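You operate a simulated robot arm through the tools that you are given. There is no shell and no other tool.

You run a simulated robot arm. Do the job below in one go: nothing can be reset, and whatever is moved stays where it is left.

## Task
Put the tin that says "703" from the top of chest two on the top of the narrow table and the tin that says "502" on the gable side counter. Take the cup on the top of foam box two and put it away on the high shelf of the grey plank table. Put the lime bottle from the grey crate in the beige bowl on the top of the big flap. Put the glass from the top of the road side table on the bay three. Fetch the clay pot marked "7" from the gable side counter and set it on the top of the big flap. Stack the pack labelled "EGG" from the top of the long grey table on top of the pack that says "wheat". Do these in any order. Set down upright: cup, glass.
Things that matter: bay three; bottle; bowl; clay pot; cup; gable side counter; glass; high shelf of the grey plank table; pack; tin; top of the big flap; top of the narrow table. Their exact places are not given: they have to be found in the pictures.

It is judged by the outcome, as a careful person would: the job done as asked, and still so three seconds after it is handed in. It fails if anything else is knocked over, pushed out of place, dropped, spilled or broken.

## Robot
A 7-joint arm with a fingered hand on a trunk, on a base that moves. Base frame: it is fixed to the floor where the robot stands at the start and does not move with it; the origin is under the middle of the robot, x ahead of it, y to its left, z up; the surface under the hand at the start is at about z = 0.483. Readings come in m, rad, newtons and seconds.
With the tool pointing down near the work surface it reaches from about 0.34 to 0.82 m from the robot's upright axis, wherever it stands. Its first joint turns from -2.007 to 2.007 rad. Places, roughly: bay three (21x27 cm) [3.84, 6.3, 0.92]; bottle [5, 3.5, 0.75]; bowl (15x15x6 cm) [4.6, 0.6, 0.8]; clay pot [4, 2, 0.75]; cup (7x7x10 cm) [2.4, 0.9, 1]; gable side counter [4.1, 1.6, 0.8]; glass (7x7x11 cm) [4.8, 3.1, 0.8]; high shelf of the grey plank table (40x15 cm) [-1.64, -0.64, 1.16]; pack [4.75, 6.5, 0.75]; tin [0.5, 0, 0.5]; top of the big flap [4.7, 0.6, 0.8]; top of the narrow table [-1.6, 1.5, 0.7]. Payload 5 kg.
Tool frame: the origin (TCP) lies between the finger pads and is the grasp point; the fingertips stand 0.032 m ahead of it; z points along the fingers, y is the line along which they close. The gripper opens to 0.16 m; its body begins 0.089 m behind the TCP. The gripper is a hand of 4 fingers: y runs from the thumb to the fingers, the wrist lies at [0, 0, -0.267] in the tool frame, and closing takes about 1.5 s.
Orientation is that of the tool frame in the base frame, as a unit quaternion [x, y, z, w]. With the fingers straight down and closing along the base's y, the tool's x points along the base's -x, its y along +y and its z along -z.

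## Interface
- The arm moves only by the tool arm_command. Its argument "moves" is a list of rows, each a list of 7 numbers: the opening, from 0 (shut) to 1 (fully open), then the shift along the tool's x, y, z in cm, then the turn, a rotation vector about the tool's x, y, z in rad. In form: [[fingers, dx, dy, dz, wx, wy, wz], ...]. A call has 1 to 20 rows; each row is the pose to reach, as a shift and turn from the pose commanded when the call began, along the tool's axes at that moment. A row lasts 0.2 s, in which the tool goes at most 0.05 m and 0.15 rad; a call with a longer step from one row to the next is refused whole, and so is a gripper value outside its range. Where a pose cannot be reached the arm comes as near as it can. A force on the tool above 40 N (or 10 N above the force at the start of the call, whichever is more), or a blocked arm, ends the call early, and 0.2 s more pass. The fingers move at their own pace (about 0.108 m/s each) and stop on an object; they squeeze with about 32 N. The grip force told is the motor's: it shows also when the fingers shut on nothing. Time passes only in rows, and 0.2 s behind the last, so rows that repeat a pose let the fingers close. The reply holds the time, the measured pose of the TCP, the force on the tool along the base axes, the opening and the grip force, in the units named above and with some noise, with the torque about the TCP (base axes, N m) and any sound that the robot's microphone picked up, and new pictures: "pictures" is both (left out), scene, wrist or none.
- Cameras (640 x 400 px; columns grow to the right, rows downward): "scene" is now at [0.0179, 0.1397, 1.4207]; the picture's right is [-0.22, -0.98, 0.00], its down [-0.72, 0.16, -0.67] and it looks along [0.65, -0.15, -0.74] (base axes); focal length 254 px, centre (320, 200). "wrist" rides on the gripper at [0.08, -0.004, -0.114] in the tool frame; the picture's right is [0.05, 1.00, 0.00], its down [-0.82, 0.04, -0.58] and it looks along [-0.58, 0.03, 0.82] (tool axes); focal length 265 px, centre (320, 200).
- move_column(by): slides the trunk up (or, below 0, down) by that many m; the arm and the scene camera ride with it, the base frame stays. It gives what a move gives, with no picture.
- steer(legs): drives the robot by 1 to 6 legs, each [ahead, turn to the left] in m and rad, along the robot's own axes; the way and the turn of a leg run together, so that a leg with both is an arc; at most 1.5 m and 3.142 rad a leg. The arm and the cameras ride along, it lands a little off, and it stops where it bumps. It gives what a move gives, and a new picture of the scene camera.
- hand_shape(shape): the hand has 4 fingers and takes this shape, open, in about a second: jaw (thumb against the fingers, like two jaws); tri (thumb and two fingers); tip (a fingertip pinch); poke (one finger out to press); point (the index stretched); flat (the hand flat); cup (the hand cupped); fist (a fist). The gripper value then closes the fingers along that shape, each until it touches; the sizes above hold for jaw. It gives what a move gives, with no picture.
- pan_tilt(pan, tilt): turns the head with the scene camera to pan (to the left, within 2.705 rad either way) and tilt (down, from -0.506 to 1.204), counted from straight ahead of the robot. It gives what a move gives, and a new picture of the scene camera.
- locate(camera, pixels): for up to 12 pixels [column, row] of the newest picture of that camera ("zoom" is the newest enlarged one), the place [x, y, z] in the base frame of the surface seen there, good to about 0.003 m. The clock stands still meanwhile.
- zoom(camera, box): a new picture of the part [left, top, right, bottom] of that camera's present view, enlarged. The clock stands still meanwhile.
- job_done(): hands the job in; it is judged then, once.

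Open the gripper and draw the arm clear of the work before you hand the job in, unless the task says otherwise.

The tools are called after "Call:" as a command line: name --pt "numbers of a row" for each row, then --argument value for the rest, lists and objects as JSON in quotes. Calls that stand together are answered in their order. arm_command: Moves the arm, as the interface text tells. Its arguments: {"type":"object","properties":{"moves":{"type":"array","items":{"type":"array","items":{"type":"number"}}},"pictures":{"type":"string","enum":["both","scene","wrist","none"]}},"required":["moves"]} The other tools are called the same way: move_column (by) moves the trunk up or down; hand_shape (shape) gives the hand a shape; steer (legs) drives the base; pan_tilt (pan, tilt) turns the head that bears the scene camera; locate (camera, pixels) gives the place of the surface under pixels of a picture; zoom (camera, box) takes an enlarged picture of a part of a camera's view; job_done () hands the job in.

At the start:

```text
clock: 0.0
tcp_pos: [0.6292, -0.0015, 0.7574]
tool_rot: [0.0, 1.0, 0.0, -0.001]
contact_force: [-0.3, -0.3, -0.2]
moment: [0.02, 0.02, 0.03]
width: 0.16
grasp_force: 0.0
shape: jaw
trunk travel left (down, up): [-0.55, 0.44]
robot x, y, heading: [0.001, -0.002, -0.005]
head pan, tilt (commanded): [-0.222, 0.836]
```

scene: 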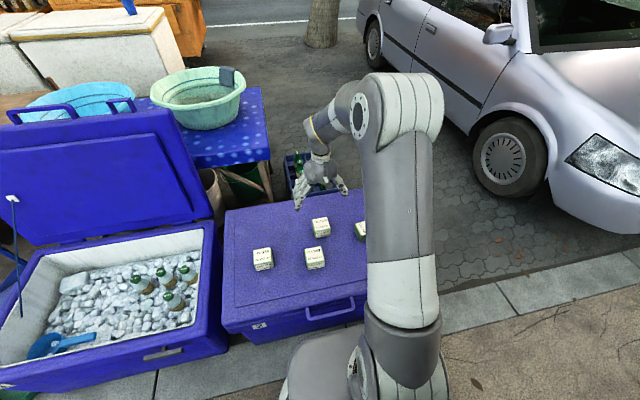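
wrist: 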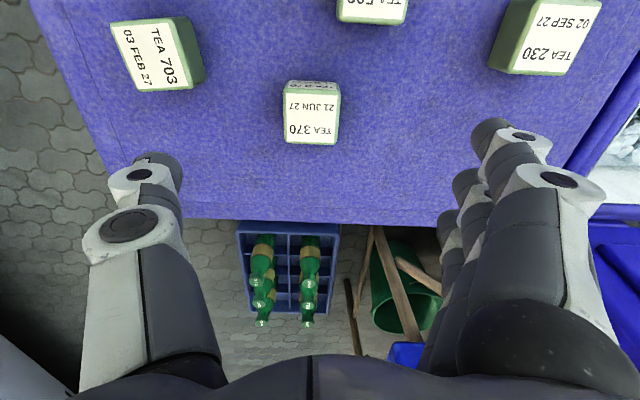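

The wrist picture shows tins "703" at about (155,55), "370" at (312,115), "230" at (540,40) and one cut off at (372,8). I zoom in on the wrist and scene views to read and locate them.

Call:
zoom --camera "wrist" --box '[80, 0, 640, 160]'

Call:
zoom --camera "scene" --box '[220, 180, 400, 300]'

Call:
locate --camera "wrist" --pixels '[[155, 55], [130, 30], [312, 125], [372, 12], [545, 50], [250, 180]]'

Call:
locate --camera "scene" --pixels '[[262, 254], [314, 252], [320, 222], [361, 228], [300, 240], [80, 120], [200, 85], [200, 130]]'

```text
1.14 times, centred on (360, 80) of wrist
```

zoom: 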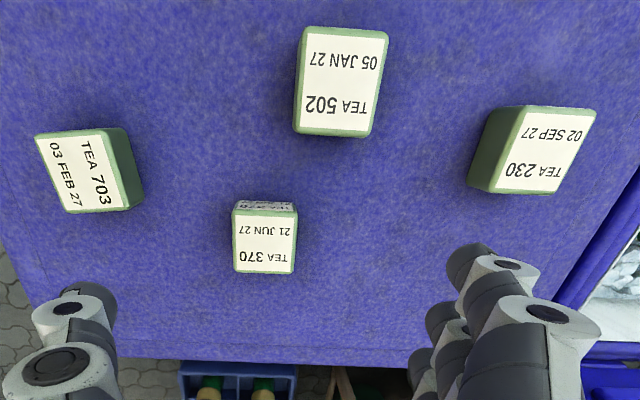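

```text
3.33 times, centred on (310, 240) of scene
```

zoom: 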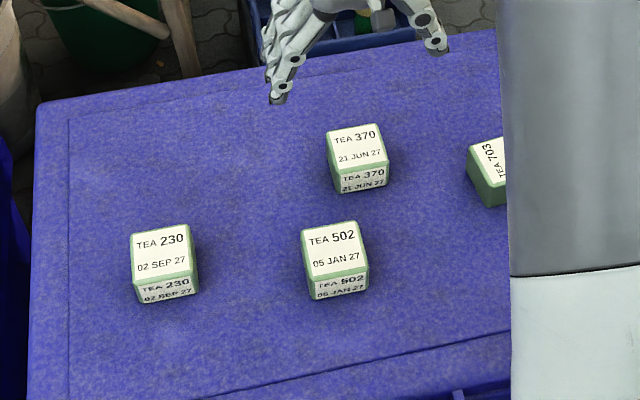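

```text
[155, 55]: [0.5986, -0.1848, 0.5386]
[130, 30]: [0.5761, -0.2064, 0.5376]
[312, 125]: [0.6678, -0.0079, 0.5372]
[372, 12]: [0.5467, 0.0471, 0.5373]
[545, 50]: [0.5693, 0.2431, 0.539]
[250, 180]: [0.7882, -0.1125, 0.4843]
```

```text
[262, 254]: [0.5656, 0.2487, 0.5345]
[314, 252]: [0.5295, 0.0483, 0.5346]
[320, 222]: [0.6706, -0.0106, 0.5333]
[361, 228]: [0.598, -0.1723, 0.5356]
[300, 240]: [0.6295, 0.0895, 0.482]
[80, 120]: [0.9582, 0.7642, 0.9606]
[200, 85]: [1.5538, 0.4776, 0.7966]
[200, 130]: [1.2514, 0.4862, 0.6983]
```

Tins 703 at (0.60,-0.18) and 502 at (0.54,0.047) are found, tops at z≈0.537. I look around the surroundings before doing anything.

Call:
pan_tilt --pan 0.6 --tilt 0.3

Call:
pan_tilt --pan 1.7 --tilt 0.4

Call:
pan_tilt --pan 2.6 --tilt 0.4

Call:
pan_tilt --pan -2.6 --tilt 0.4

Call:
pan_tilt --pan -1.4 --tilt 0.4

Call:
pan_tilt --pan 0.0 --tilt 0.3

```text
clock: 1.1
tcp_pos: [0.6297, -0.0004, 0.7579]
tool_rot: [0.001, 1.0, 0.0, 0.0]
contact_force: [-0.4, -0.1, -0.9]
moment: [-0.01, 0.02, -0.01]
width: 0.1599
grasp_force: 0.1
shape: jaw
trunk travel left (down, up): [-0.55, 0.44]
robot x, y, heading: [0.0011, -0.0018, -0.001]
head pan, tilt (commanded): [0.6, 0.3]
```

scene: 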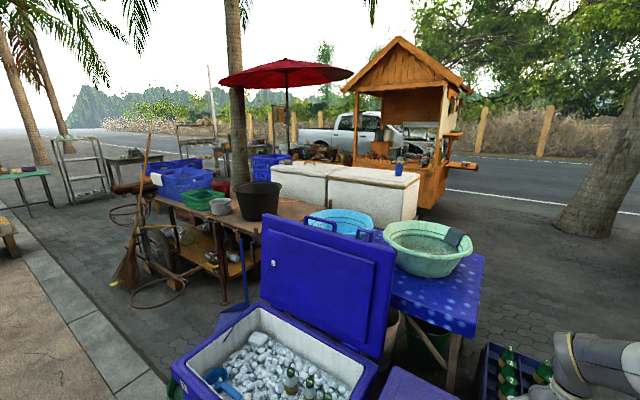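

```text
clock: 2.5
tcp_pos: [0.6293, -0.0024, 0.7577]
tool_rot: [0.001, 1.0, 0.0, 0.0]
contact_force: [0.0, 0.9, 0.0]
moment: [-0.03, 0.0, 0.02]
width: 0.1595
grasp_force: 0.0
shape: jaw
trunk travel left (down, up): [-0.55, 0.44]
robot x, y, heading: [-0.0006, -0.0009, -0.003]
head pan, tilt (commanded): [1.7, 0.4]
```

scene: 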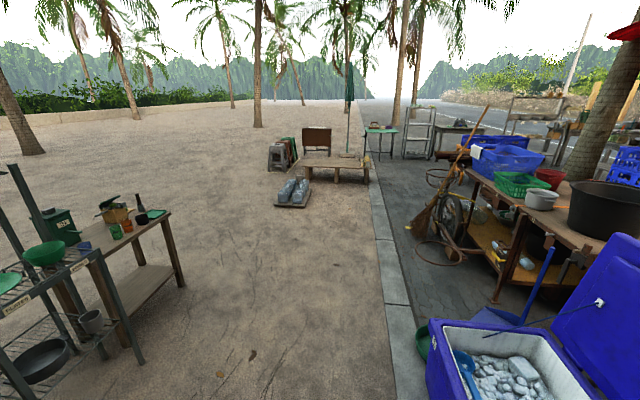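

```text
clock: 3.7
tcp_pos: [0.6281, -0.0011, 0.7571]
tool_rot: [0.0, 1.0, 0.0, -0.001]
contact_force: [0.4, 0.9, 0.4]
moment: [-0.02, 0.01, 0.02]
width: 0.1599
grasp_force: 0.1
shape: jaw
trunk travel left (down, up): [-0.55, 0.44]
robot x, y, heading: [-0.0002, -0.0029, 0.003]
head pan, tilt (commanded): [2.601, 0.4]
```

scene: 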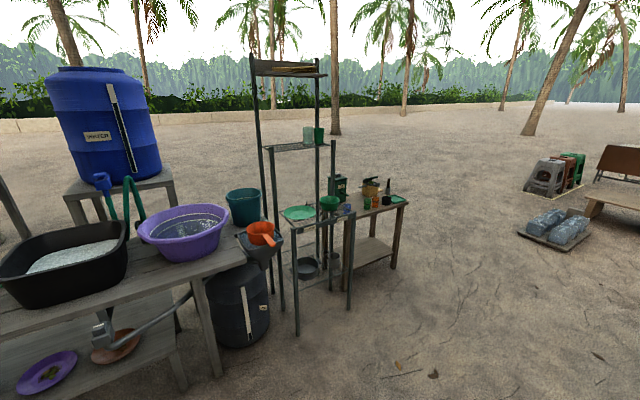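

```text
clock: 7.8
tcp_pos: [0.6292, -0.0017, 0.7565]
tool_rot: [0.0, 1.0, 0.0, 0.0]
contact_force: [-0.1, -0.6, 0.5]
moment: [-0.02, -0.02, 0.0]
width: 0.1598
grasp_force: 0.1
shape: jaw
trunk travel left (down, up): [-0.55, 0.44]
robot x, y, heading: [0.0016, 0.0035, -0.002]
head pan, tilt (commanded): [-2.601, 0.4]
```

scene: 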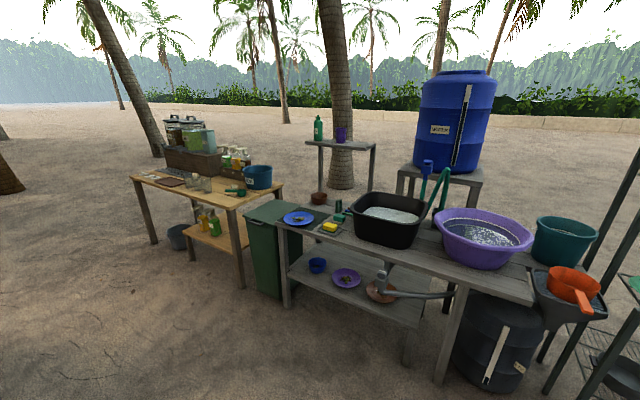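

```text
clock: 9.2
tcp_pos: [0.6291, -0.0002, 0.7585]
tool_rot: [0.0, 1.0, 0.001, 0.001]
contact_force: [0.3, -0.3, 0.8]
moment: [0.03, -0.02, 0.0]
width: 0.1599
grasp_force: 0.1
shape: jaw
trunk travel left (down, up): [-0.55, 0.44]
robot x, y, heading: [-0.0016, 0.0012, -0.001]
head pan, tilt (commanded): [-1.4, 0.4]
```

scene: 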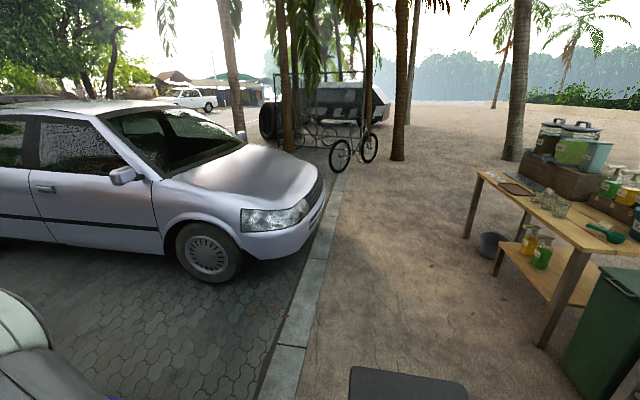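

```text
clock: 10.7
tcp_pos: [0.6294, -0.0025, 0.7572]
tool_rot: [-0.001, 1.0, -0.001, 0.0]
contact_force: [-0.6, 0.4, -0.1]
moment: [-0.01, -0.02, -0.02]
width: 0.1596
grasp_force: 0.0
shape: jaw
trunk travel left (down, up): [-0.55, 0.44]
robot x, y, heading: [0.0017, 0.0023, 0.003]
head pan, tilt (commanded): [0.0, 0.3]
```

scene: 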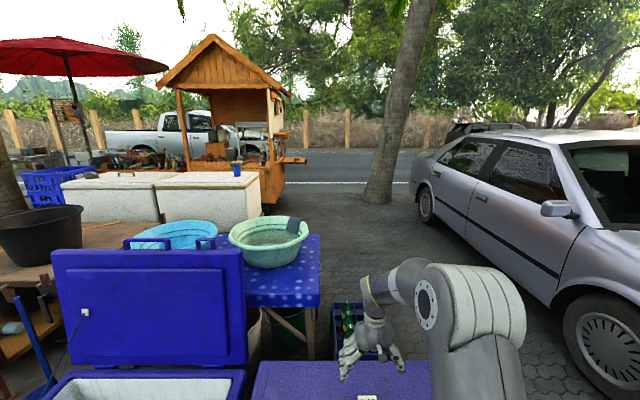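

This view shows the foam box with cup near (237,168), the gabled cart at (230,150) and its flap at right (290,160). I locate several points here to build a map.

Call:
locate --camera "scene" --pixels '[[237, 172], [205, 185], [260, 182], [260, 210], [165, 222], [292, 160], [240, 150], [315, 270], [310, 300], [290, 190], [430, 185], [420, 220]]'

Call:
zoom --camera "scene" --box '[150, 80, 330, 200]'

```text
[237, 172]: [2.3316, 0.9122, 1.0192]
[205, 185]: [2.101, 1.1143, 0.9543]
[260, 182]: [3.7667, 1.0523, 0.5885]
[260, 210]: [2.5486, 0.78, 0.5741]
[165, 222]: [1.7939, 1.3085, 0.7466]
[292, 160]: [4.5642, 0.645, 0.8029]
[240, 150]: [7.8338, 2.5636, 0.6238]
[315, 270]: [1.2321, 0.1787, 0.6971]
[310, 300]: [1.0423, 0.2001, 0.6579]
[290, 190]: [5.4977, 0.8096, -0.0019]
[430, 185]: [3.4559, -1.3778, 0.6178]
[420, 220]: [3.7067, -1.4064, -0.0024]
```

```text
3.33 times, centred on (240, 140) of scene
```

zoom: 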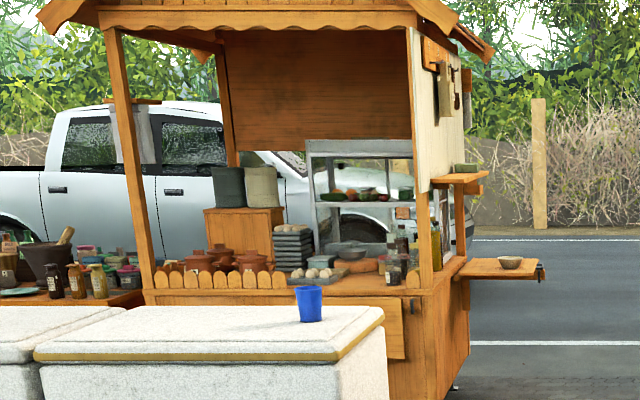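

The blue cup, the cart counter and the flap with the beige bowl are visible. Now I look at the passage to the right of the chest, between it and the car, and at my own base.

Call:
pan_tilt --pan -0.6 --tilt 0.6

Call:
locate --camera "scene" --pixels '[[20, 330], [100, 380], [100, 300], [60, 230], [200, 150], [240, 200], [300, 120], [330, 180], [420, 300], [500, 250], [250, 110], [560, 340]]'

Call:
pan_tilt --pan -1.6 --tilt 1.1

```text
clock: 11.7
tcp_pos: [0.6288, -0.0011, 0.7571]
tool_rot: [0.0, 1.0, 0.0, 0.0]
contact_force: [-0.5, 0.1, -0.1]
moment: [-0.01, 0.0, 0.0]
width: 0.1596
grasp_force: 0.0
shape: jaw
trunk travel left (down, up): [-0.55, 0.44]
robot x, y, heading: [0.0023, 0.0033, 0.003]
head pan, tilt (commanded): [-0.6, 0.6]
```

scene: 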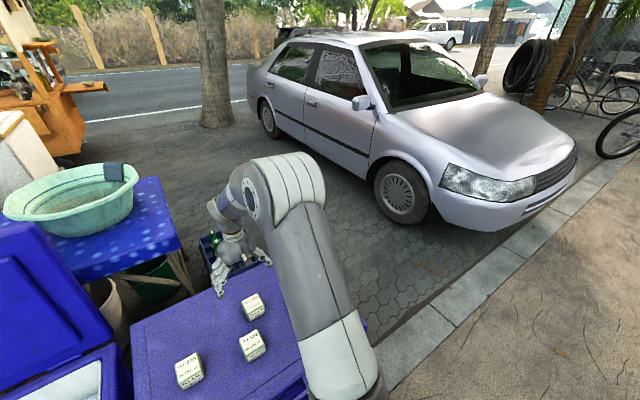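

```text
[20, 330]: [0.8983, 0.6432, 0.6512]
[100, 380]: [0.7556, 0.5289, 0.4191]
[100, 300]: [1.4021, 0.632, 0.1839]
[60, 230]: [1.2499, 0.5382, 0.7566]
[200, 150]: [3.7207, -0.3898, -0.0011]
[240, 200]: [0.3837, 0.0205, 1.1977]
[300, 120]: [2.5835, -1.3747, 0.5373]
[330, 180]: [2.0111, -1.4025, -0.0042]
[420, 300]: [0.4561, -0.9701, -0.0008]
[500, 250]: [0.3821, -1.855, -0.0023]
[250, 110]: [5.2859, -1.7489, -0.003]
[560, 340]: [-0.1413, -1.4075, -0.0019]
```

```text
clock: 12.9
tcp_pos: [0.6289, -0.0017, 0.7569]
tool_rot: [0.0, 1.0, 0.0, 0.001]
contact_force: [-0.3, 0.5, -0.6]
moment: [-0.01, -0.03, 0.02]
width: 0.1598
grasp_force: 0.1
shape: jaw
trunk travel left (down, up): [-0.55, 0.44]
robot x, y, heading: [0.003, -0.0006, -0.002]
head pan, tilt (commanded): [-1.6, 1.1]
```

scene: 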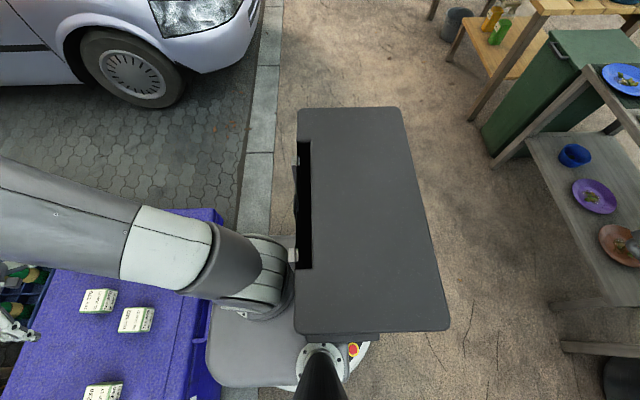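

The head looks to the right and down here; I locate the dark plate, the base edge and the chest edge.

Call:
locate --camera "scene" --pixels '[[305, 115], [395, 112], [440, 320], [305, 325], [220, 380], [265, 250], [210, 300], [215, 215], [190, 390], [120, 60], [365, 200], [225, 340]]'

Call:
pan_tilt --pan 1.6 --tilt 1.1

```text
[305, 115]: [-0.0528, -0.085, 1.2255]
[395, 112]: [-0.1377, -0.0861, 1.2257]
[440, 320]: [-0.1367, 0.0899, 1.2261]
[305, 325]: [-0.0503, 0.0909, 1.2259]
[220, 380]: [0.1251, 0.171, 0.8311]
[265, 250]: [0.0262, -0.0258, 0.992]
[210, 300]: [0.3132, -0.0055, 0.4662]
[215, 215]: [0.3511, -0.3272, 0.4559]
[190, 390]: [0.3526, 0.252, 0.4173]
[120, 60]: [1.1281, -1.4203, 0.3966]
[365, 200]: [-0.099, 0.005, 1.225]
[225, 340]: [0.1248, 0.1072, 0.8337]
```

```text
clock: 15.7
tcp_pos: [0.6283, -0.0009, 0.7577]
tool_rot: [-0.001, 1.0, 0.0, -0.001]
contact_force: [0.4, -0.7, 0.1]
moment: [-0.01, 0.01, 0.0]
width: 0.1597
grasp_force: 0.0
shape: jaw
trunk travel left (down, up): [-0.55, 0.44]
robot x, y, heading: [0.0006, 0.0022, 0.003]
head pan, tilt (commanded): [1.6, 1.1]
```

scene: 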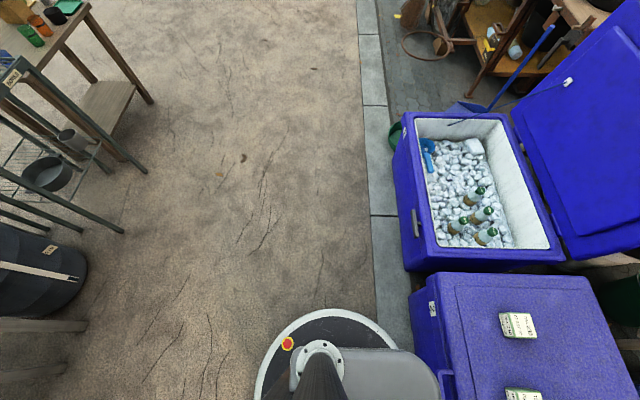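

I see the round base rim at (260,375) and (325,310); I locate it along with the free floor limits.

Call:
locate --camera "scene" --pixels '[[262, 380], [335, 311], [385, 335], [415, 270], [395, 135], [150, 100], [122, 232], [85, 310], [455, 285], [610, 290], [30, 60], [45, 15]]'

Call:
pan_tilt --pan 2.3 --tilt 0.7

```text
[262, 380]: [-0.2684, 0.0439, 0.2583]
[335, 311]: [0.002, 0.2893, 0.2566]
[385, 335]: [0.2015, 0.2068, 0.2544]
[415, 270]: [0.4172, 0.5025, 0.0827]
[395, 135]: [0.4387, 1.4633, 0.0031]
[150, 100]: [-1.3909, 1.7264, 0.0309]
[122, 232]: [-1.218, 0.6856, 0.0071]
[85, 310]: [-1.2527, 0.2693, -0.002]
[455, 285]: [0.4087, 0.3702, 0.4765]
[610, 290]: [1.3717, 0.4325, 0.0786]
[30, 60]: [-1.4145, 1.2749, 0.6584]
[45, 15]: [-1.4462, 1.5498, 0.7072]
```

```text
clock: 16.8
tcp_pos: [0.6295, -0.0002, 0.757]
tool_rot: [0.0, 1.0, 0.0, 0.0]
contact_force: [-0.3, -0.1, -0.4]
moment: [-0.02, -0.01, 0.0]
width: 0.1598
grasp_force: 0.0
shape: jaw
trunk travel left (down, up): [-0.55, 0.44]
robot x, y, heading: [0.0025, 0.0016, 0.006]
head pan, tilt (commanded): [2.3, 0.7]
```

scene: 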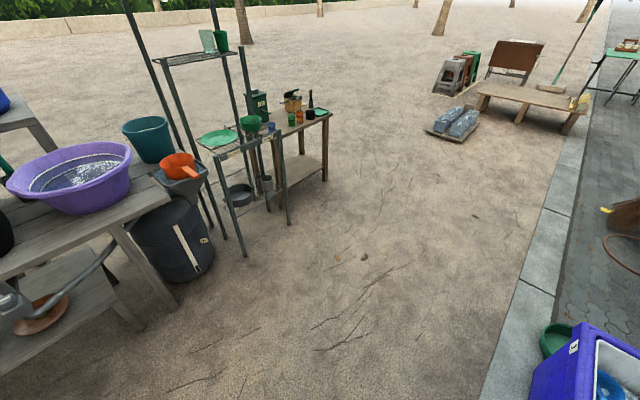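

The narrow table stands at (290,125) beside the metal rack. I zoom in to see what is on it and where there is room.

Call:
zoom --camera "scene" --box '[190, 80, 340, 180]'

Call:
locate --camera "scene" --pixels '[[330, 112], [305, 110], [285, 132], [262, 138], [310, 122], [292, 120], [298, 112], [322, 112], [278, 120], [270, 128], [258, 125], [325, 180]]'

```text
4.00 times, centred on (265, 130) of scene
```

zoom: 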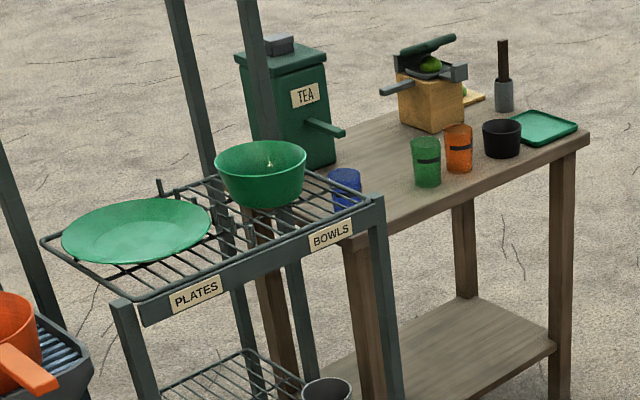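

```text
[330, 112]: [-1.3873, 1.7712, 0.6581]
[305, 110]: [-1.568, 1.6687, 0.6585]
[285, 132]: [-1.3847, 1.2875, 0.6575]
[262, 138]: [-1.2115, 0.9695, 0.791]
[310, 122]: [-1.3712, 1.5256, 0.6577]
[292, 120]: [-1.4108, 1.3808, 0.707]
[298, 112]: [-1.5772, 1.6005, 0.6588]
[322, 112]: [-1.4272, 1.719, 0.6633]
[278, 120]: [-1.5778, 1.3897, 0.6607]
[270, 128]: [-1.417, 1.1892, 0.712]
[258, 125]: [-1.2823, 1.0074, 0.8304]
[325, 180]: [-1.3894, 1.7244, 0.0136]
```

Narrow table top is z≈0.658 with a gap near (-1.45,1.3) between the blue and green cups. Now I measure tin 703's corners in the wrist view for grasping.

Call:
zoom --camera "wrist" --box '[90, 0, 230, 100]'

```text
4.00 times, centred on (160, 50) of wrist
```

zoom: 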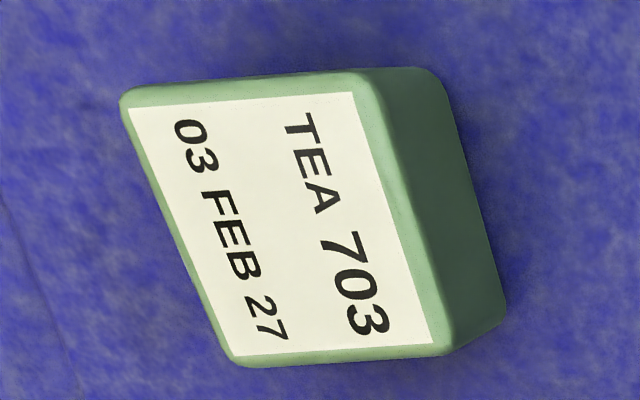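

Call:
locate --camera "zoom" --pixels '[[132, 100], [365, 82], [440, 345], [240, 357], [285, 220], [500, 310], [440, 85]]'

```text
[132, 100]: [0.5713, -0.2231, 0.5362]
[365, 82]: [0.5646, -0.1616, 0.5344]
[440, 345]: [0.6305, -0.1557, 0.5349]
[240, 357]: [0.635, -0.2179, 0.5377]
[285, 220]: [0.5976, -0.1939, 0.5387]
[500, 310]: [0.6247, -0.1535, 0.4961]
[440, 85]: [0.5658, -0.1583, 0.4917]
```

Tin 703 top is centred at (0.600,-0.190), about 6.4 cm square, yawed about +0.1 rad. I move the hand above it and turn to match, then check the view.

Call:
arm_command --pt "0.8 0.7 -4.7 1 0 0 -0.03" --pt "0.8 1.4 -9.4 2 0 0 -0.06" --pt "0.8 2.2 -14.1 3 0 0 -0.09" --pt "0.8 2.9 -18.8 4 0 0 -0.1" --pt "0.8 2.9 -18.8 8 0 0 -0.1" --pt "0.8 2.9 -18.8 8 0 0 -0.1" --pictures "wrist"

```text
clock: 18.1
tcp_pos: [0.5969, -0.1899, 0.6761]
tool_rot: [-0.05, 0.999, 0.0, 0.0]
contact_force: [0.1, 0.0, -1.1]
moment: [-0.01, 0.01, 0.01]
width: 0.1284
grasp_force: 0.0
shape: jaw
trunk travel left (down, up): [-0.55, 0.44]
robot x, y, heading: [0.0018, 0.0017, 0.001]
head pan, tilt (commanded): [2.3, 0.7]
```

wrist: 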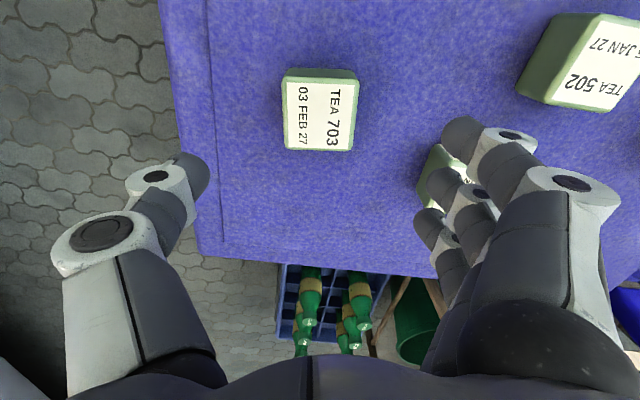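

The hand is aligned above tin 703 with clearance to 370. I go down to z≈0.523 and close.

Call:
arm_command --pt "0.75 -0.2 0 4.5 0 0 0" --pt "0.75 -0.3 0 9 0 0 0" --pt "0.75 -0.3 0 12.5 0 0 0" --pt "0.75 -0.3 0 15.3 0 0 0" --pt "0.75 -0.3 0 15.3 0 0 0" --pictures "wrist"

```text
clock: 19.4
tcp_pos: [0.5997, -0.1876, 0.5229]
tool_rot: [-0.05, 0.999, 0.0, 0.0]
contact_force: [0.0, 0.1, 0.5]
moment: [-0.01, 0.01, 0.01]
width: 0.1202
grasp_force: 0.1
shape: jaw
trunk travel left (down, up): [-0.55, 0.44]
robot x, y, heading: [0.002, 0.0018, 0.004]
head pan, tilt (commanded): [2.3, 0.7]
```

wrist: 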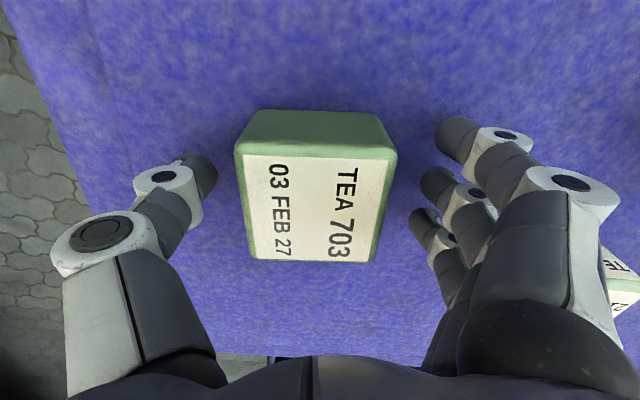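

The tin is centred between thumb and fingers. I close the fingers on it.

Call:
arm_command --pt "0 0 0 0 0 0 0" --pt "0 0 0 0 0 0 0" --pt "0 0 0 0 0 0 0" --pt "0 0 0 0 0 0 0" --pt "0 0 0 0 0 0 0" --pt "0 0 0 0 0 0 0" --pictures "wrist"

```text
clock: 20.8
tcp_pos: [0.5997, -0.1873, 0.523]
tool_rot: [-0.05, 0.999, 0.0, 0.0]
contact_force: [0.2, 0.4, -0.4]
moment: [0.03, 0.04, 0.01]
width: 0.0657
grasp_force: 32.0
shape: jaw
trunk travel left (down, up): [-0.55, 0.44]
robot x, y, heading: [0.0005, 0.0015, 0.005]
head pan, tilt (commanded): [2.3, 0.7]
```

wrist: 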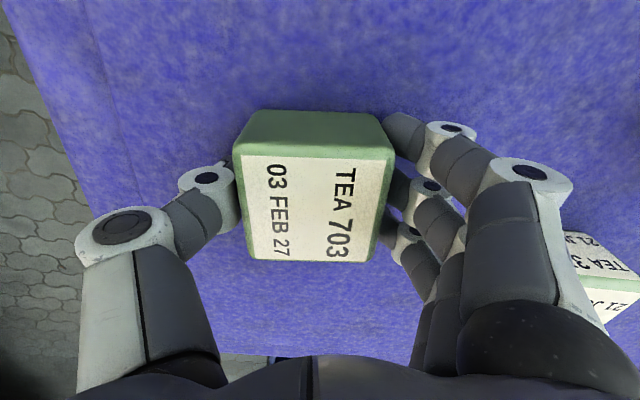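

The tin is gripped (width 0.066, 32 N). I lift it straight up, then swing it to the middle.

Call:
arm_command --pt "0 0 0 -4 0 0 0" --pt "0 0 0 -8.5 0 0 0" --pt "0 0 0 -13 0 0 0" --pt "0 0 0 -17.5 0 0 0" --pt "0 0 0 -22 0 0 0" --pt "0 2 4 -24 0 0 0" --pt "0 4 8 -24 0 0 0" --pt "0 6 12 -24 0 0 0" --pt "0 7.5 16 -24 0 0 0" --pt "0 8 19.9 -24 0 0 0" --pt "0 8 19.9 -24 0 0 0" --pictures "wrist"

Call:
move_column --by 0.3

Call:
steer --legs '[[-0.3, 0], [0, 1.571]]'

```text
clock: 23.1
tcp_pos: [0.5006, 0.0033, 0.7628]
tool_rot: [-0.049, 0.999, 0.0, 0.0]
contact_force: [-0.5, 0.2, -2.0]
moment: [0.0, -0.02, -0.04]
width: 0.0654
grasp_force: 32.0
shape: jaw
trunk travel left (down, up): [-0.55, 0.44]
robot x, y, heading: [-0.0003, 0.0004, -0.003]
head pan, tilt (commanded): [2.3, 0.7]
```

wrist: 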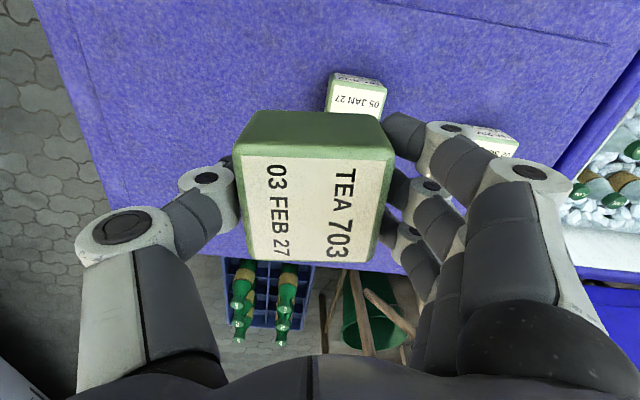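

```text
clock: 26.1
tcp_pos: [0.5025, 0.0034, 1.063]
tool_rot: [-0.05, 0.999, 0.0, 0.0]
contact_force: [1.0, 0.4, -2.2]
moment: [0.01, 0.02, -0.01]
width: 0.0655
grasp_force: 32.4
shape: jaw
trunk travel left (down, up): [-0.85, 0.14]
robot x, y, heading: [0.0031, -0.0011, 0.005]
head pan, tilt (commanded): [2.3, 0.7]
```

```text
clock: 32.1
tcp_pos: [-0.3309, 0.5022, 1.0621]
tool_rot: [0.754, -0.657, 0.0, 0.001]
contact_force: [0.2, -0.1, -2.2]
moment: [-0.04, -0.01, -0.02]
width: 0.0654
grasp_force: 31.8
shape: jaw
trunk travel left (down, up): [-0.85, 0.14]
robot x, y, heading: [-0.3105, 0.0016, 1.612]
head pan, tilt (commanded): [2.3, 0.7]
```

scene: 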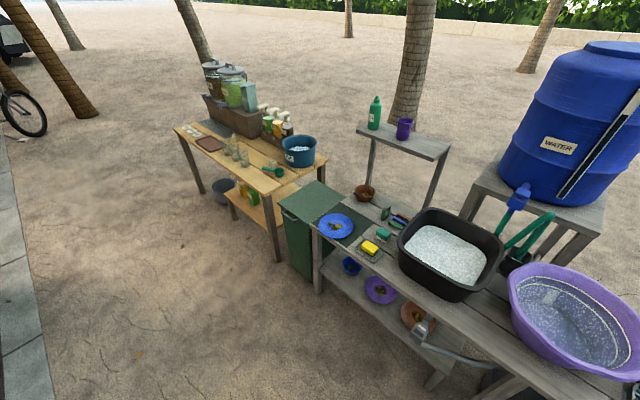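

The view shows the high shelf of the grey plank table at (405,135) with a green bottle and purple mug. I measure it while I'm here.

Call:
locate --camera "scene" --pixels '[[365, 124], [448, 148], [440, 158], [385, 105], [405, 128], [425, 145], [360, 130], [410, 150], [325, 285], [445, 380], [375, 95], [395, 120]]'

Call:
zoom --camera "scene" --box '[330, 80, 480, 180]'

```text
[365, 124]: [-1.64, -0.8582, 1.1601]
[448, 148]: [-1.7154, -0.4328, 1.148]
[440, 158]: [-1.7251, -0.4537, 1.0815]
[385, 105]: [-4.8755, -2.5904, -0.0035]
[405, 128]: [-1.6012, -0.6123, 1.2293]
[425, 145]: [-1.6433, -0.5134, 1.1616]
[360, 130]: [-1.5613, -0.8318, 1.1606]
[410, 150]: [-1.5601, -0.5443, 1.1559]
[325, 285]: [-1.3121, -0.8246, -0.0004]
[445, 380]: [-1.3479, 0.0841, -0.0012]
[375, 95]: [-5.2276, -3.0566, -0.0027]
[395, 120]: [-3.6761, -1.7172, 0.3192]
```

```text
4.00 times, centred on (405, 130) of scene
```

zoom: 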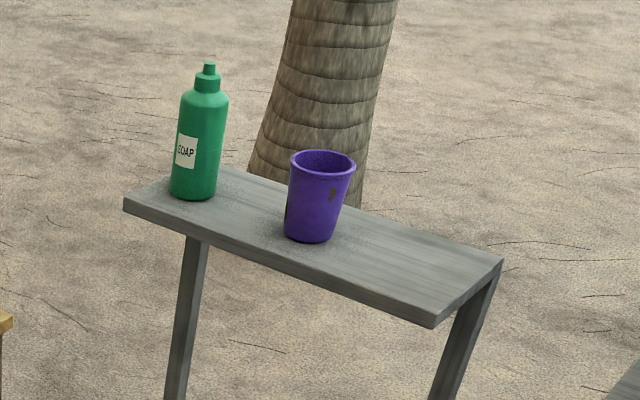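

Shelf spans y -0.85…-0.44 at z 1.16, free at y≈-0.50. Now I drive toward the narrow table: ahead 1.4, then turn left to face it.

Call:
steer --legs '[[1.38, -0.04], [0, 1.57]]'

Call:
pan_tilt --pan 0.0 --tilt 0.75

```text
clock: 43.0
tcp_pos: [-0.8405, 1.3754, 1.0627]
tool_rot: [0.998, 0.064, 0.0, 0.0]
contact_force: [-0.5, 0.6, -2.0]
moment: [-0.02, -0.01, 0.03]
width: 0.0655
grasp_force: 31.9
shape: jaw
trunk travel left (down, up): [-0.85, 0.14]
robot x, y, heading: [-0.3385, 1.3957, -3.118]
head pan, tilt (commanded): [2.3, 0.7]
```

scene: 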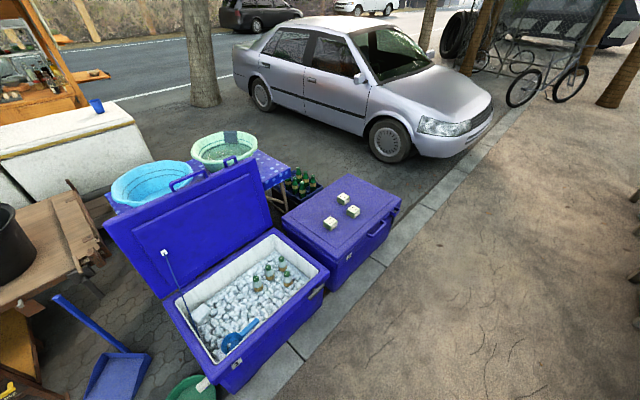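

```text
clock: 45.1
tcp_pos: [-0.8414, 1.3755, 1.0622]
tool_rot: [0.998, 0.064, 0.0, 0.0]
contact_force: [-0.2, -0.2, -1.4]
moment: [-0.02, 0.01, -0.03]
width: 0.0655
grasp_force: 31.6
shape: jaw
trunk travel left (down, up): [-0.85, 0.14]
robot x, y, heading: [-0.3442, 1.396, -3.116]
head pan, tilt (commanded): [0.0, 0.75]
```

scene: 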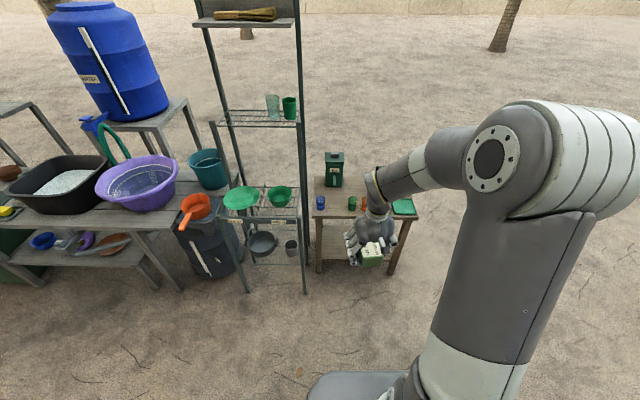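

The hand holds the tin and the table is just beyond. I zoom on the table to see a free gap between the blue cup (320,202) and the green cup (352,202).

Call:
zoom --camera "scene" --box '[300, 140, 430, 230]'

Call:
locate --camera "scene" --pixels '[[335, 207], [320, 202], [352, 203], [320, 213], [405, 214], [335, 195], [360, 190], [410, 200]]'

```text
4.44 times, centred on (365, 185) of scene
```

zoom: 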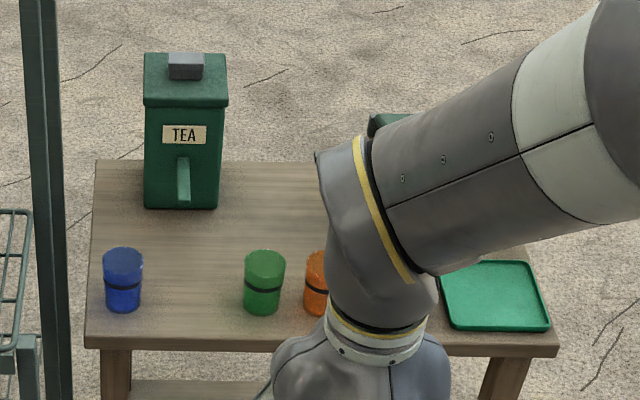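

```text
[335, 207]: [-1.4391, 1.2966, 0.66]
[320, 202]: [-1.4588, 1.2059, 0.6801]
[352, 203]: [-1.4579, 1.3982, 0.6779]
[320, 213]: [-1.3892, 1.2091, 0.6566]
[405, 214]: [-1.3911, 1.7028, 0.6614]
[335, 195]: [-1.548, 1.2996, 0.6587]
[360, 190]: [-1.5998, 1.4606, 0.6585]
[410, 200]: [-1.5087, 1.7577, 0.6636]
```

Cups are at (-1.47,1.21), (-1.47,1.40); the clear surface lies behind them around (-1.57,1.45). I drive 0.4 ahead and look with both cameras.

Call:
steer --legs '[[0.42, 0.0]]'

Call:
arm_command --pt "0 0 0 0 0 0 0"

```text
clock: 47.7
tcp_pos: [-1.2605, 1.3634, 1.0624]
tool_rot: [0.998, 0.064, -0.001, 0.0]
contact_force: [-0.6, 0.1, -1.2]
moment: [0.03, -0.05, 0.02]
width: 0.0655
grasp_force: 32.1
shape: jaw
trunk travel left (down, up): [-0.85, 0.14]
robot x, y, heading: [-0.7581, 1.3761, -3.113]
head pan, tilt (commanded): [0.0, 0.75]
```

scene: 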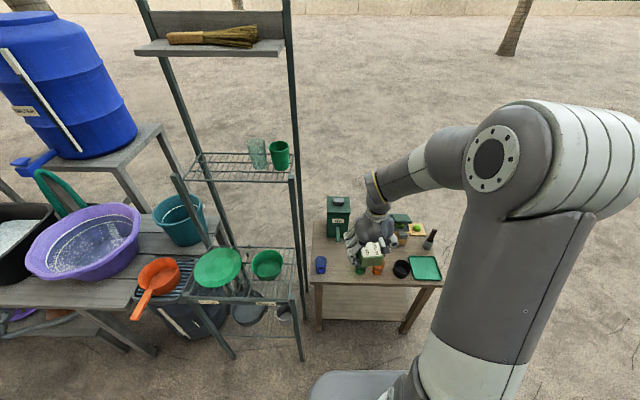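

```text
clock: 48.1
tcp_pos: [-1.2596, 1.3638, 1.0621]
tool_rot: [0.998, 0.064, -0.001, 0.0]
contact_force: [-0.8, -0.2, -2.5]
moment: [0.04, -0.02, -0.02]
width: 0.0654
grasp_force: 32.1
shape: jaw
trunk travel left (down, up): [-0.85, 0.14]
robot x, y, heading: [-0.7591, 1.3815, -3.113]
head pan, tilt (commanded): [0.0, 0.75]
```

scene: 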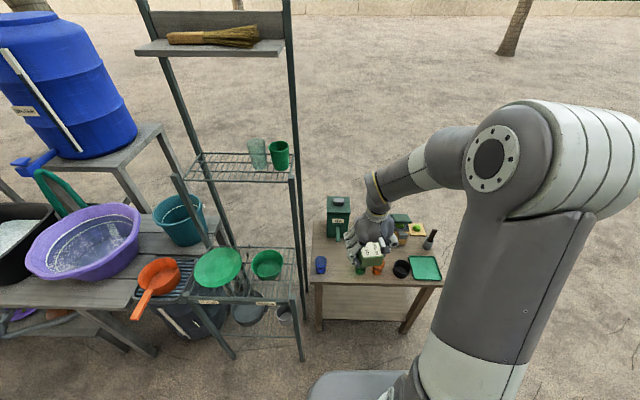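
wrist: 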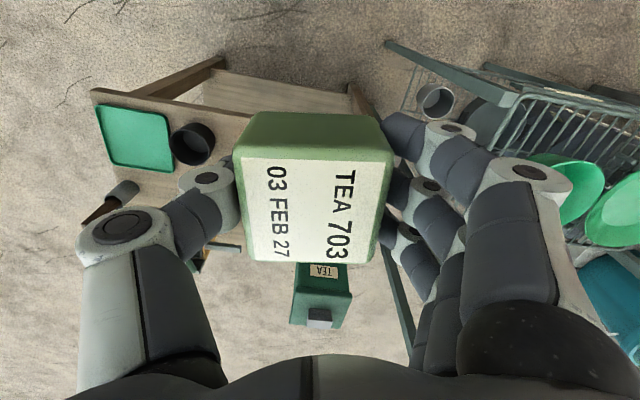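

I zoom into the table area of the scene view to find the obstacles' exact positions.

Call:
zoom --camera "scene" --box '[305, 180, 455, 290]'

```text
3.64 times, centred on (380, 235) of scene
```

zoom: 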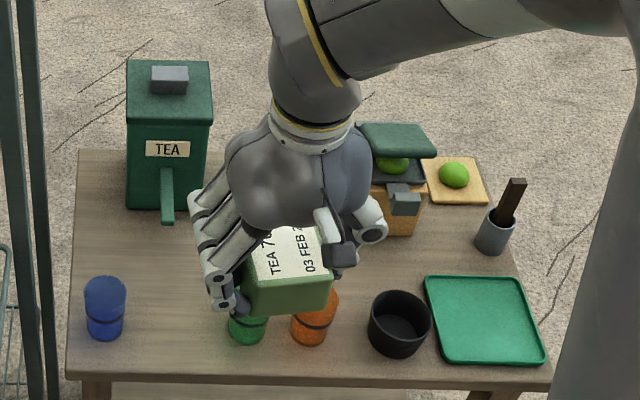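

Call:
locate --camera "zoom" --pixels '[[105, 315], [245, 330], [310, 330], [395, 330], [170, 215], [205, 205], [415, 230], [380, 222], [160, 280], [180, 320], [210, 365], [150, 130]]'

```text
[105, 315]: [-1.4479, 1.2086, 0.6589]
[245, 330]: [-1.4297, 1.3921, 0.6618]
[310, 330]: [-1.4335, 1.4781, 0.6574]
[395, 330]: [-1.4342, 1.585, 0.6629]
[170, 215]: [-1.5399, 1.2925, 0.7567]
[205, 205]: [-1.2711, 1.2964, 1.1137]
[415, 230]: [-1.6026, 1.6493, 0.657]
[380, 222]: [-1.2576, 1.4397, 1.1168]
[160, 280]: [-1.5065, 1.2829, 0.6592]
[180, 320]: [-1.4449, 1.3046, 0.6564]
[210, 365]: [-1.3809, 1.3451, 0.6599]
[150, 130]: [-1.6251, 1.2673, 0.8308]
```

The free spot between the tea dispenser (y<1.33) and wooden box (y>1.56), behind the cups, is about (-1.59,1.447). I drive 0.12 m closer to bring it into reach.

Call:
steer --legs '[[0.12, 0.0]]'

```text
clock: 49.3
tcp_pos: [-1.3822, 1.3639, 1.0617]
tool_rot: [0.998, 0.062, 0.0, 0.0]
contact_force: [0.1, 0.0, -1.7]
moment: [0.0, -0.08, 0.01]
width: 0.0655
grasp_force: 32.2
shape: jaw
trunk travel left (down, up): [-0.85, 0.14]
robot x, y, heading: [-0.8794, 1.3767, -3.117]
head pan, tilt (commanded): [0.0, 0.75]
```

scene: 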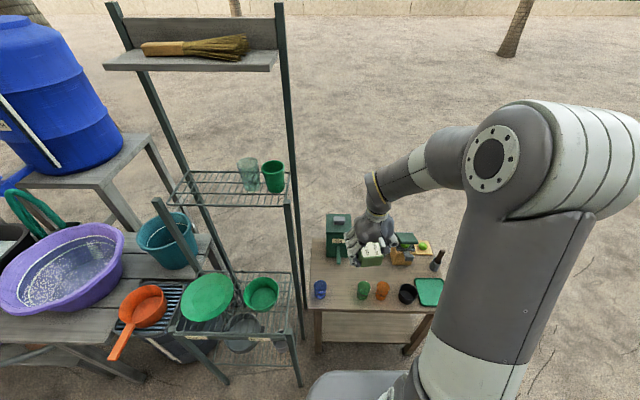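

Now I shift the hand above (-1.59,1.447) at height and straighten the yaw.

Call:
arm_command --pt "0 -4 -2.2 0 0 0 0.03" --pt "0 -8 -4.4 0 0 0 0.06" --pt "0 -12 -6.6 0 0 0 0.09" --pt "0 -16 -8.8 0 0 0 0.12" --pt "0 -19.6 -10.8 0 0 0 0.125" --pt "0 -19.6 -10.8 0 0 0 0.125"

Call:
zoom --camera "scene" --box '[305, 180, 455, 320]'

```text
clock: 50.7
tcp_pos: [-1.5922, 1.4474, 1.0639]
tool_rot: [1.0, 0.0, -0.001, 0.001]
contact_force: [0.1, 0.4, -1.3]
moment: [0.03, 0.01, 0.02]
width: 0.0656
grasp_force: 32.1
shape: jaw
trunk travel left (down, up): [-0.85, 0.14]
robot x, y, heading: [-0.8821, 1.3788, -3.118]
head pan, tilt (commanded): [0.0, 0.75]
```

scene: 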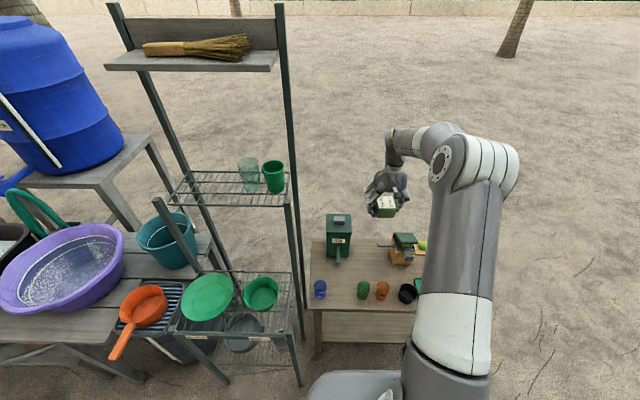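
wrist: 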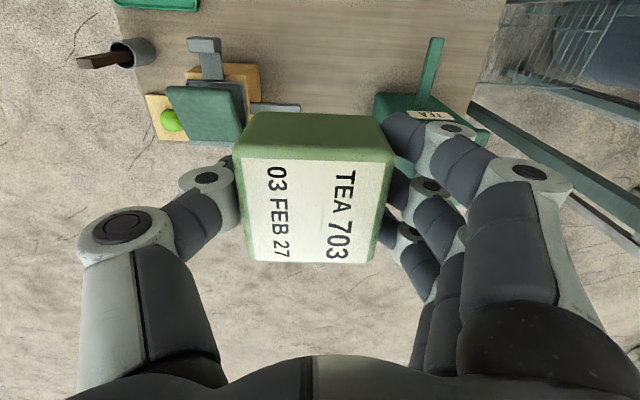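

```text
2.86 times, centred on (380, 250) of scene
```

zoom: 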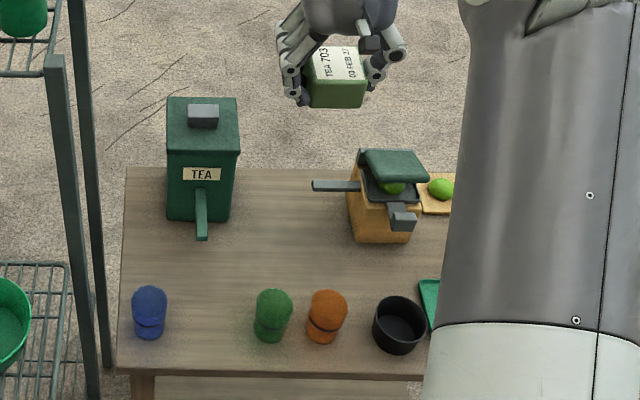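

Now the table is clearly visible: a lever sticks out left of the wooden box at zoom (315,185). I measure the gap exactly.

Call:
locate --camera "zoom" --pixels '[[315, 186], [356, 238], [410, 240], [270, 250], [300, 260], [270, 180], [208, 236], [232, 215], [270, 295], [325, 297], [200, 260], [349, 200]]'

```text
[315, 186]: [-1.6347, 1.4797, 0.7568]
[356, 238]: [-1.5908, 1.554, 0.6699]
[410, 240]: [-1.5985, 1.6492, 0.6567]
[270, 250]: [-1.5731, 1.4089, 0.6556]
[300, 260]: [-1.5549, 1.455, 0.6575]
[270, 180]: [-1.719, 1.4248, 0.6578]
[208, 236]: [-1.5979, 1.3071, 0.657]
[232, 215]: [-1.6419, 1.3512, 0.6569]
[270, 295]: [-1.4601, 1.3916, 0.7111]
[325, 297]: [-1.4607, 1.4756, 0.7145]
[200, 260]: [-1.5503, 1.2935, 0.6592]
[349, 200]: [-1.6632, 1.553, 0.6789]
```

Best spot is (-1.555,1.415), clear of cups, lever and dispenser. I shift there and go down most of the way.

Call:
arm_command --pt "0 2 1.6 0 0 0 0" --pt "0 3.7 3.2 0 0 0 0" --pt "0 3.7 3.2 4.5 0 0 0" --pt "0 3.7 3.2 9 0 0 0" --pt "0 3.7 3.2 13.5 0 0 0" --pt "0 3.7 3.2 18 0 0 0" --pt "0 3.7 3.2 22 0 0 0" --pt "0 3.7 3.2 26 0 0 0" --pt "0 3.7 3.2 29 0 0 0" --pt "0 3.7 3.2 29 0 0 0"

Call:
zoom --camera "scene" --box '[305, 180, 455, 320]'

```text
clock: 52.9
tcp_pos: [-1.5531, 1.4145, 0.7696]
tool_rot: [1.0, -0.001, 0.0, 0.001]
contact_force: [0.2, -0.2, -0.9]
moment: [0.02, -0.02, 0.0]
width: 0.0655
grasp_force: 32.0
shape: jaw
trunk travel left (down, up): [-0.85, 0.14]
robot x, y, heading: [-0.876, 1.3768, -3.118]
head pan, tilt (commanded): [0.0, 0.75]
```

scene: 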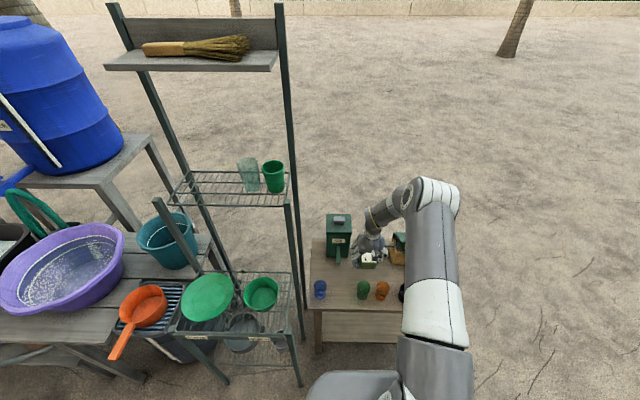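
wrist: 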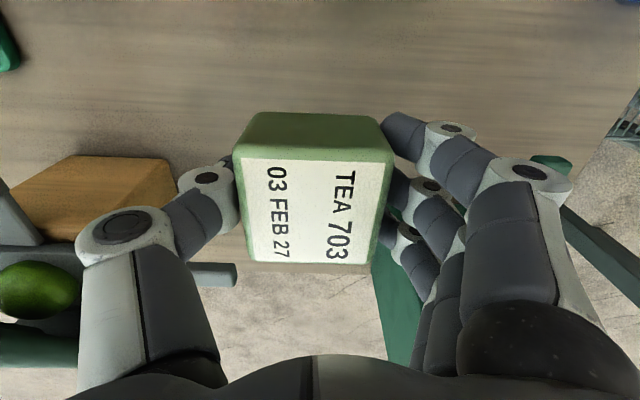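

```text
2.86 times, centred on (380, 250) of scene
```

zoom: 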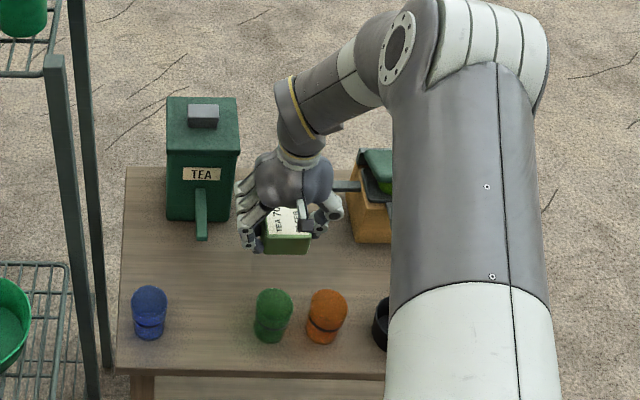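

Clear on all sides. I lower to just above contact (TCP z≈0.699), with force monitoring.

Call:
arm_command --pt "0 0 0 3 0 0 0" --pt "0 0 0 5.5 0 0 0" --pt "0 0 0 7.0 0 0 0" --pt "0 0 0 7.0 0 0 0" --pictures "wrist"

```text
clock: 53.9
tcp_pos: [-1.5508, 1.4156, 0.7033]
tool_rot: [1.0, -0.001, 0.0, 0.0]
contact_force: [-0.5, 0.8, -2.4]
moment: [0.0, 0.02, 0.01]
width: 0.0654
grasp_force: 31.9
shape: jaw
trunk travel left (down, up): [-0.85, 0.14]
robot x, y, heading: [-0.8799, 1.3755, -3.121]
head pan, tilt (commanded): [0.0, 0.75]
```

wrist: 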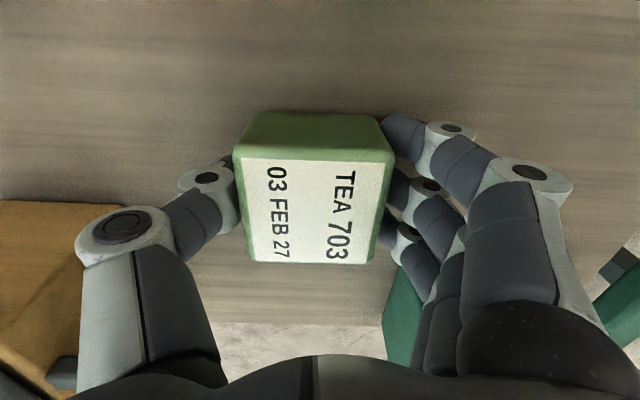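

No contact yet (force z −2.4 N = tin weight). I lower another ~0.5 cm.

Call:
arm_command --pt "0 0 0 0.3 0 0 0" --pt "0 0 0 0.5 0 0 0" --pt "0 0 0 0.5 0 0 0" --pictures "none"

```text
clock: 54.7
tcp_pos: [-1.5516, 1.4144, 0.6981]
tool_rot: [1.0, 0.0, -0.001, 0.0]
contact_force: [2.2, 1.7, 14.8]
moment: [0.11, -0.08, -0.02]
width: 0.0656
grasp_force: 32.2
shape: jaw
trunk travel left (down, up): [-0.85, 0.14]
robot x, y, heading: [-0.8798, 1.3784, -3.12]
head pan, tilt (commanded): [0.0, 0.75]
```

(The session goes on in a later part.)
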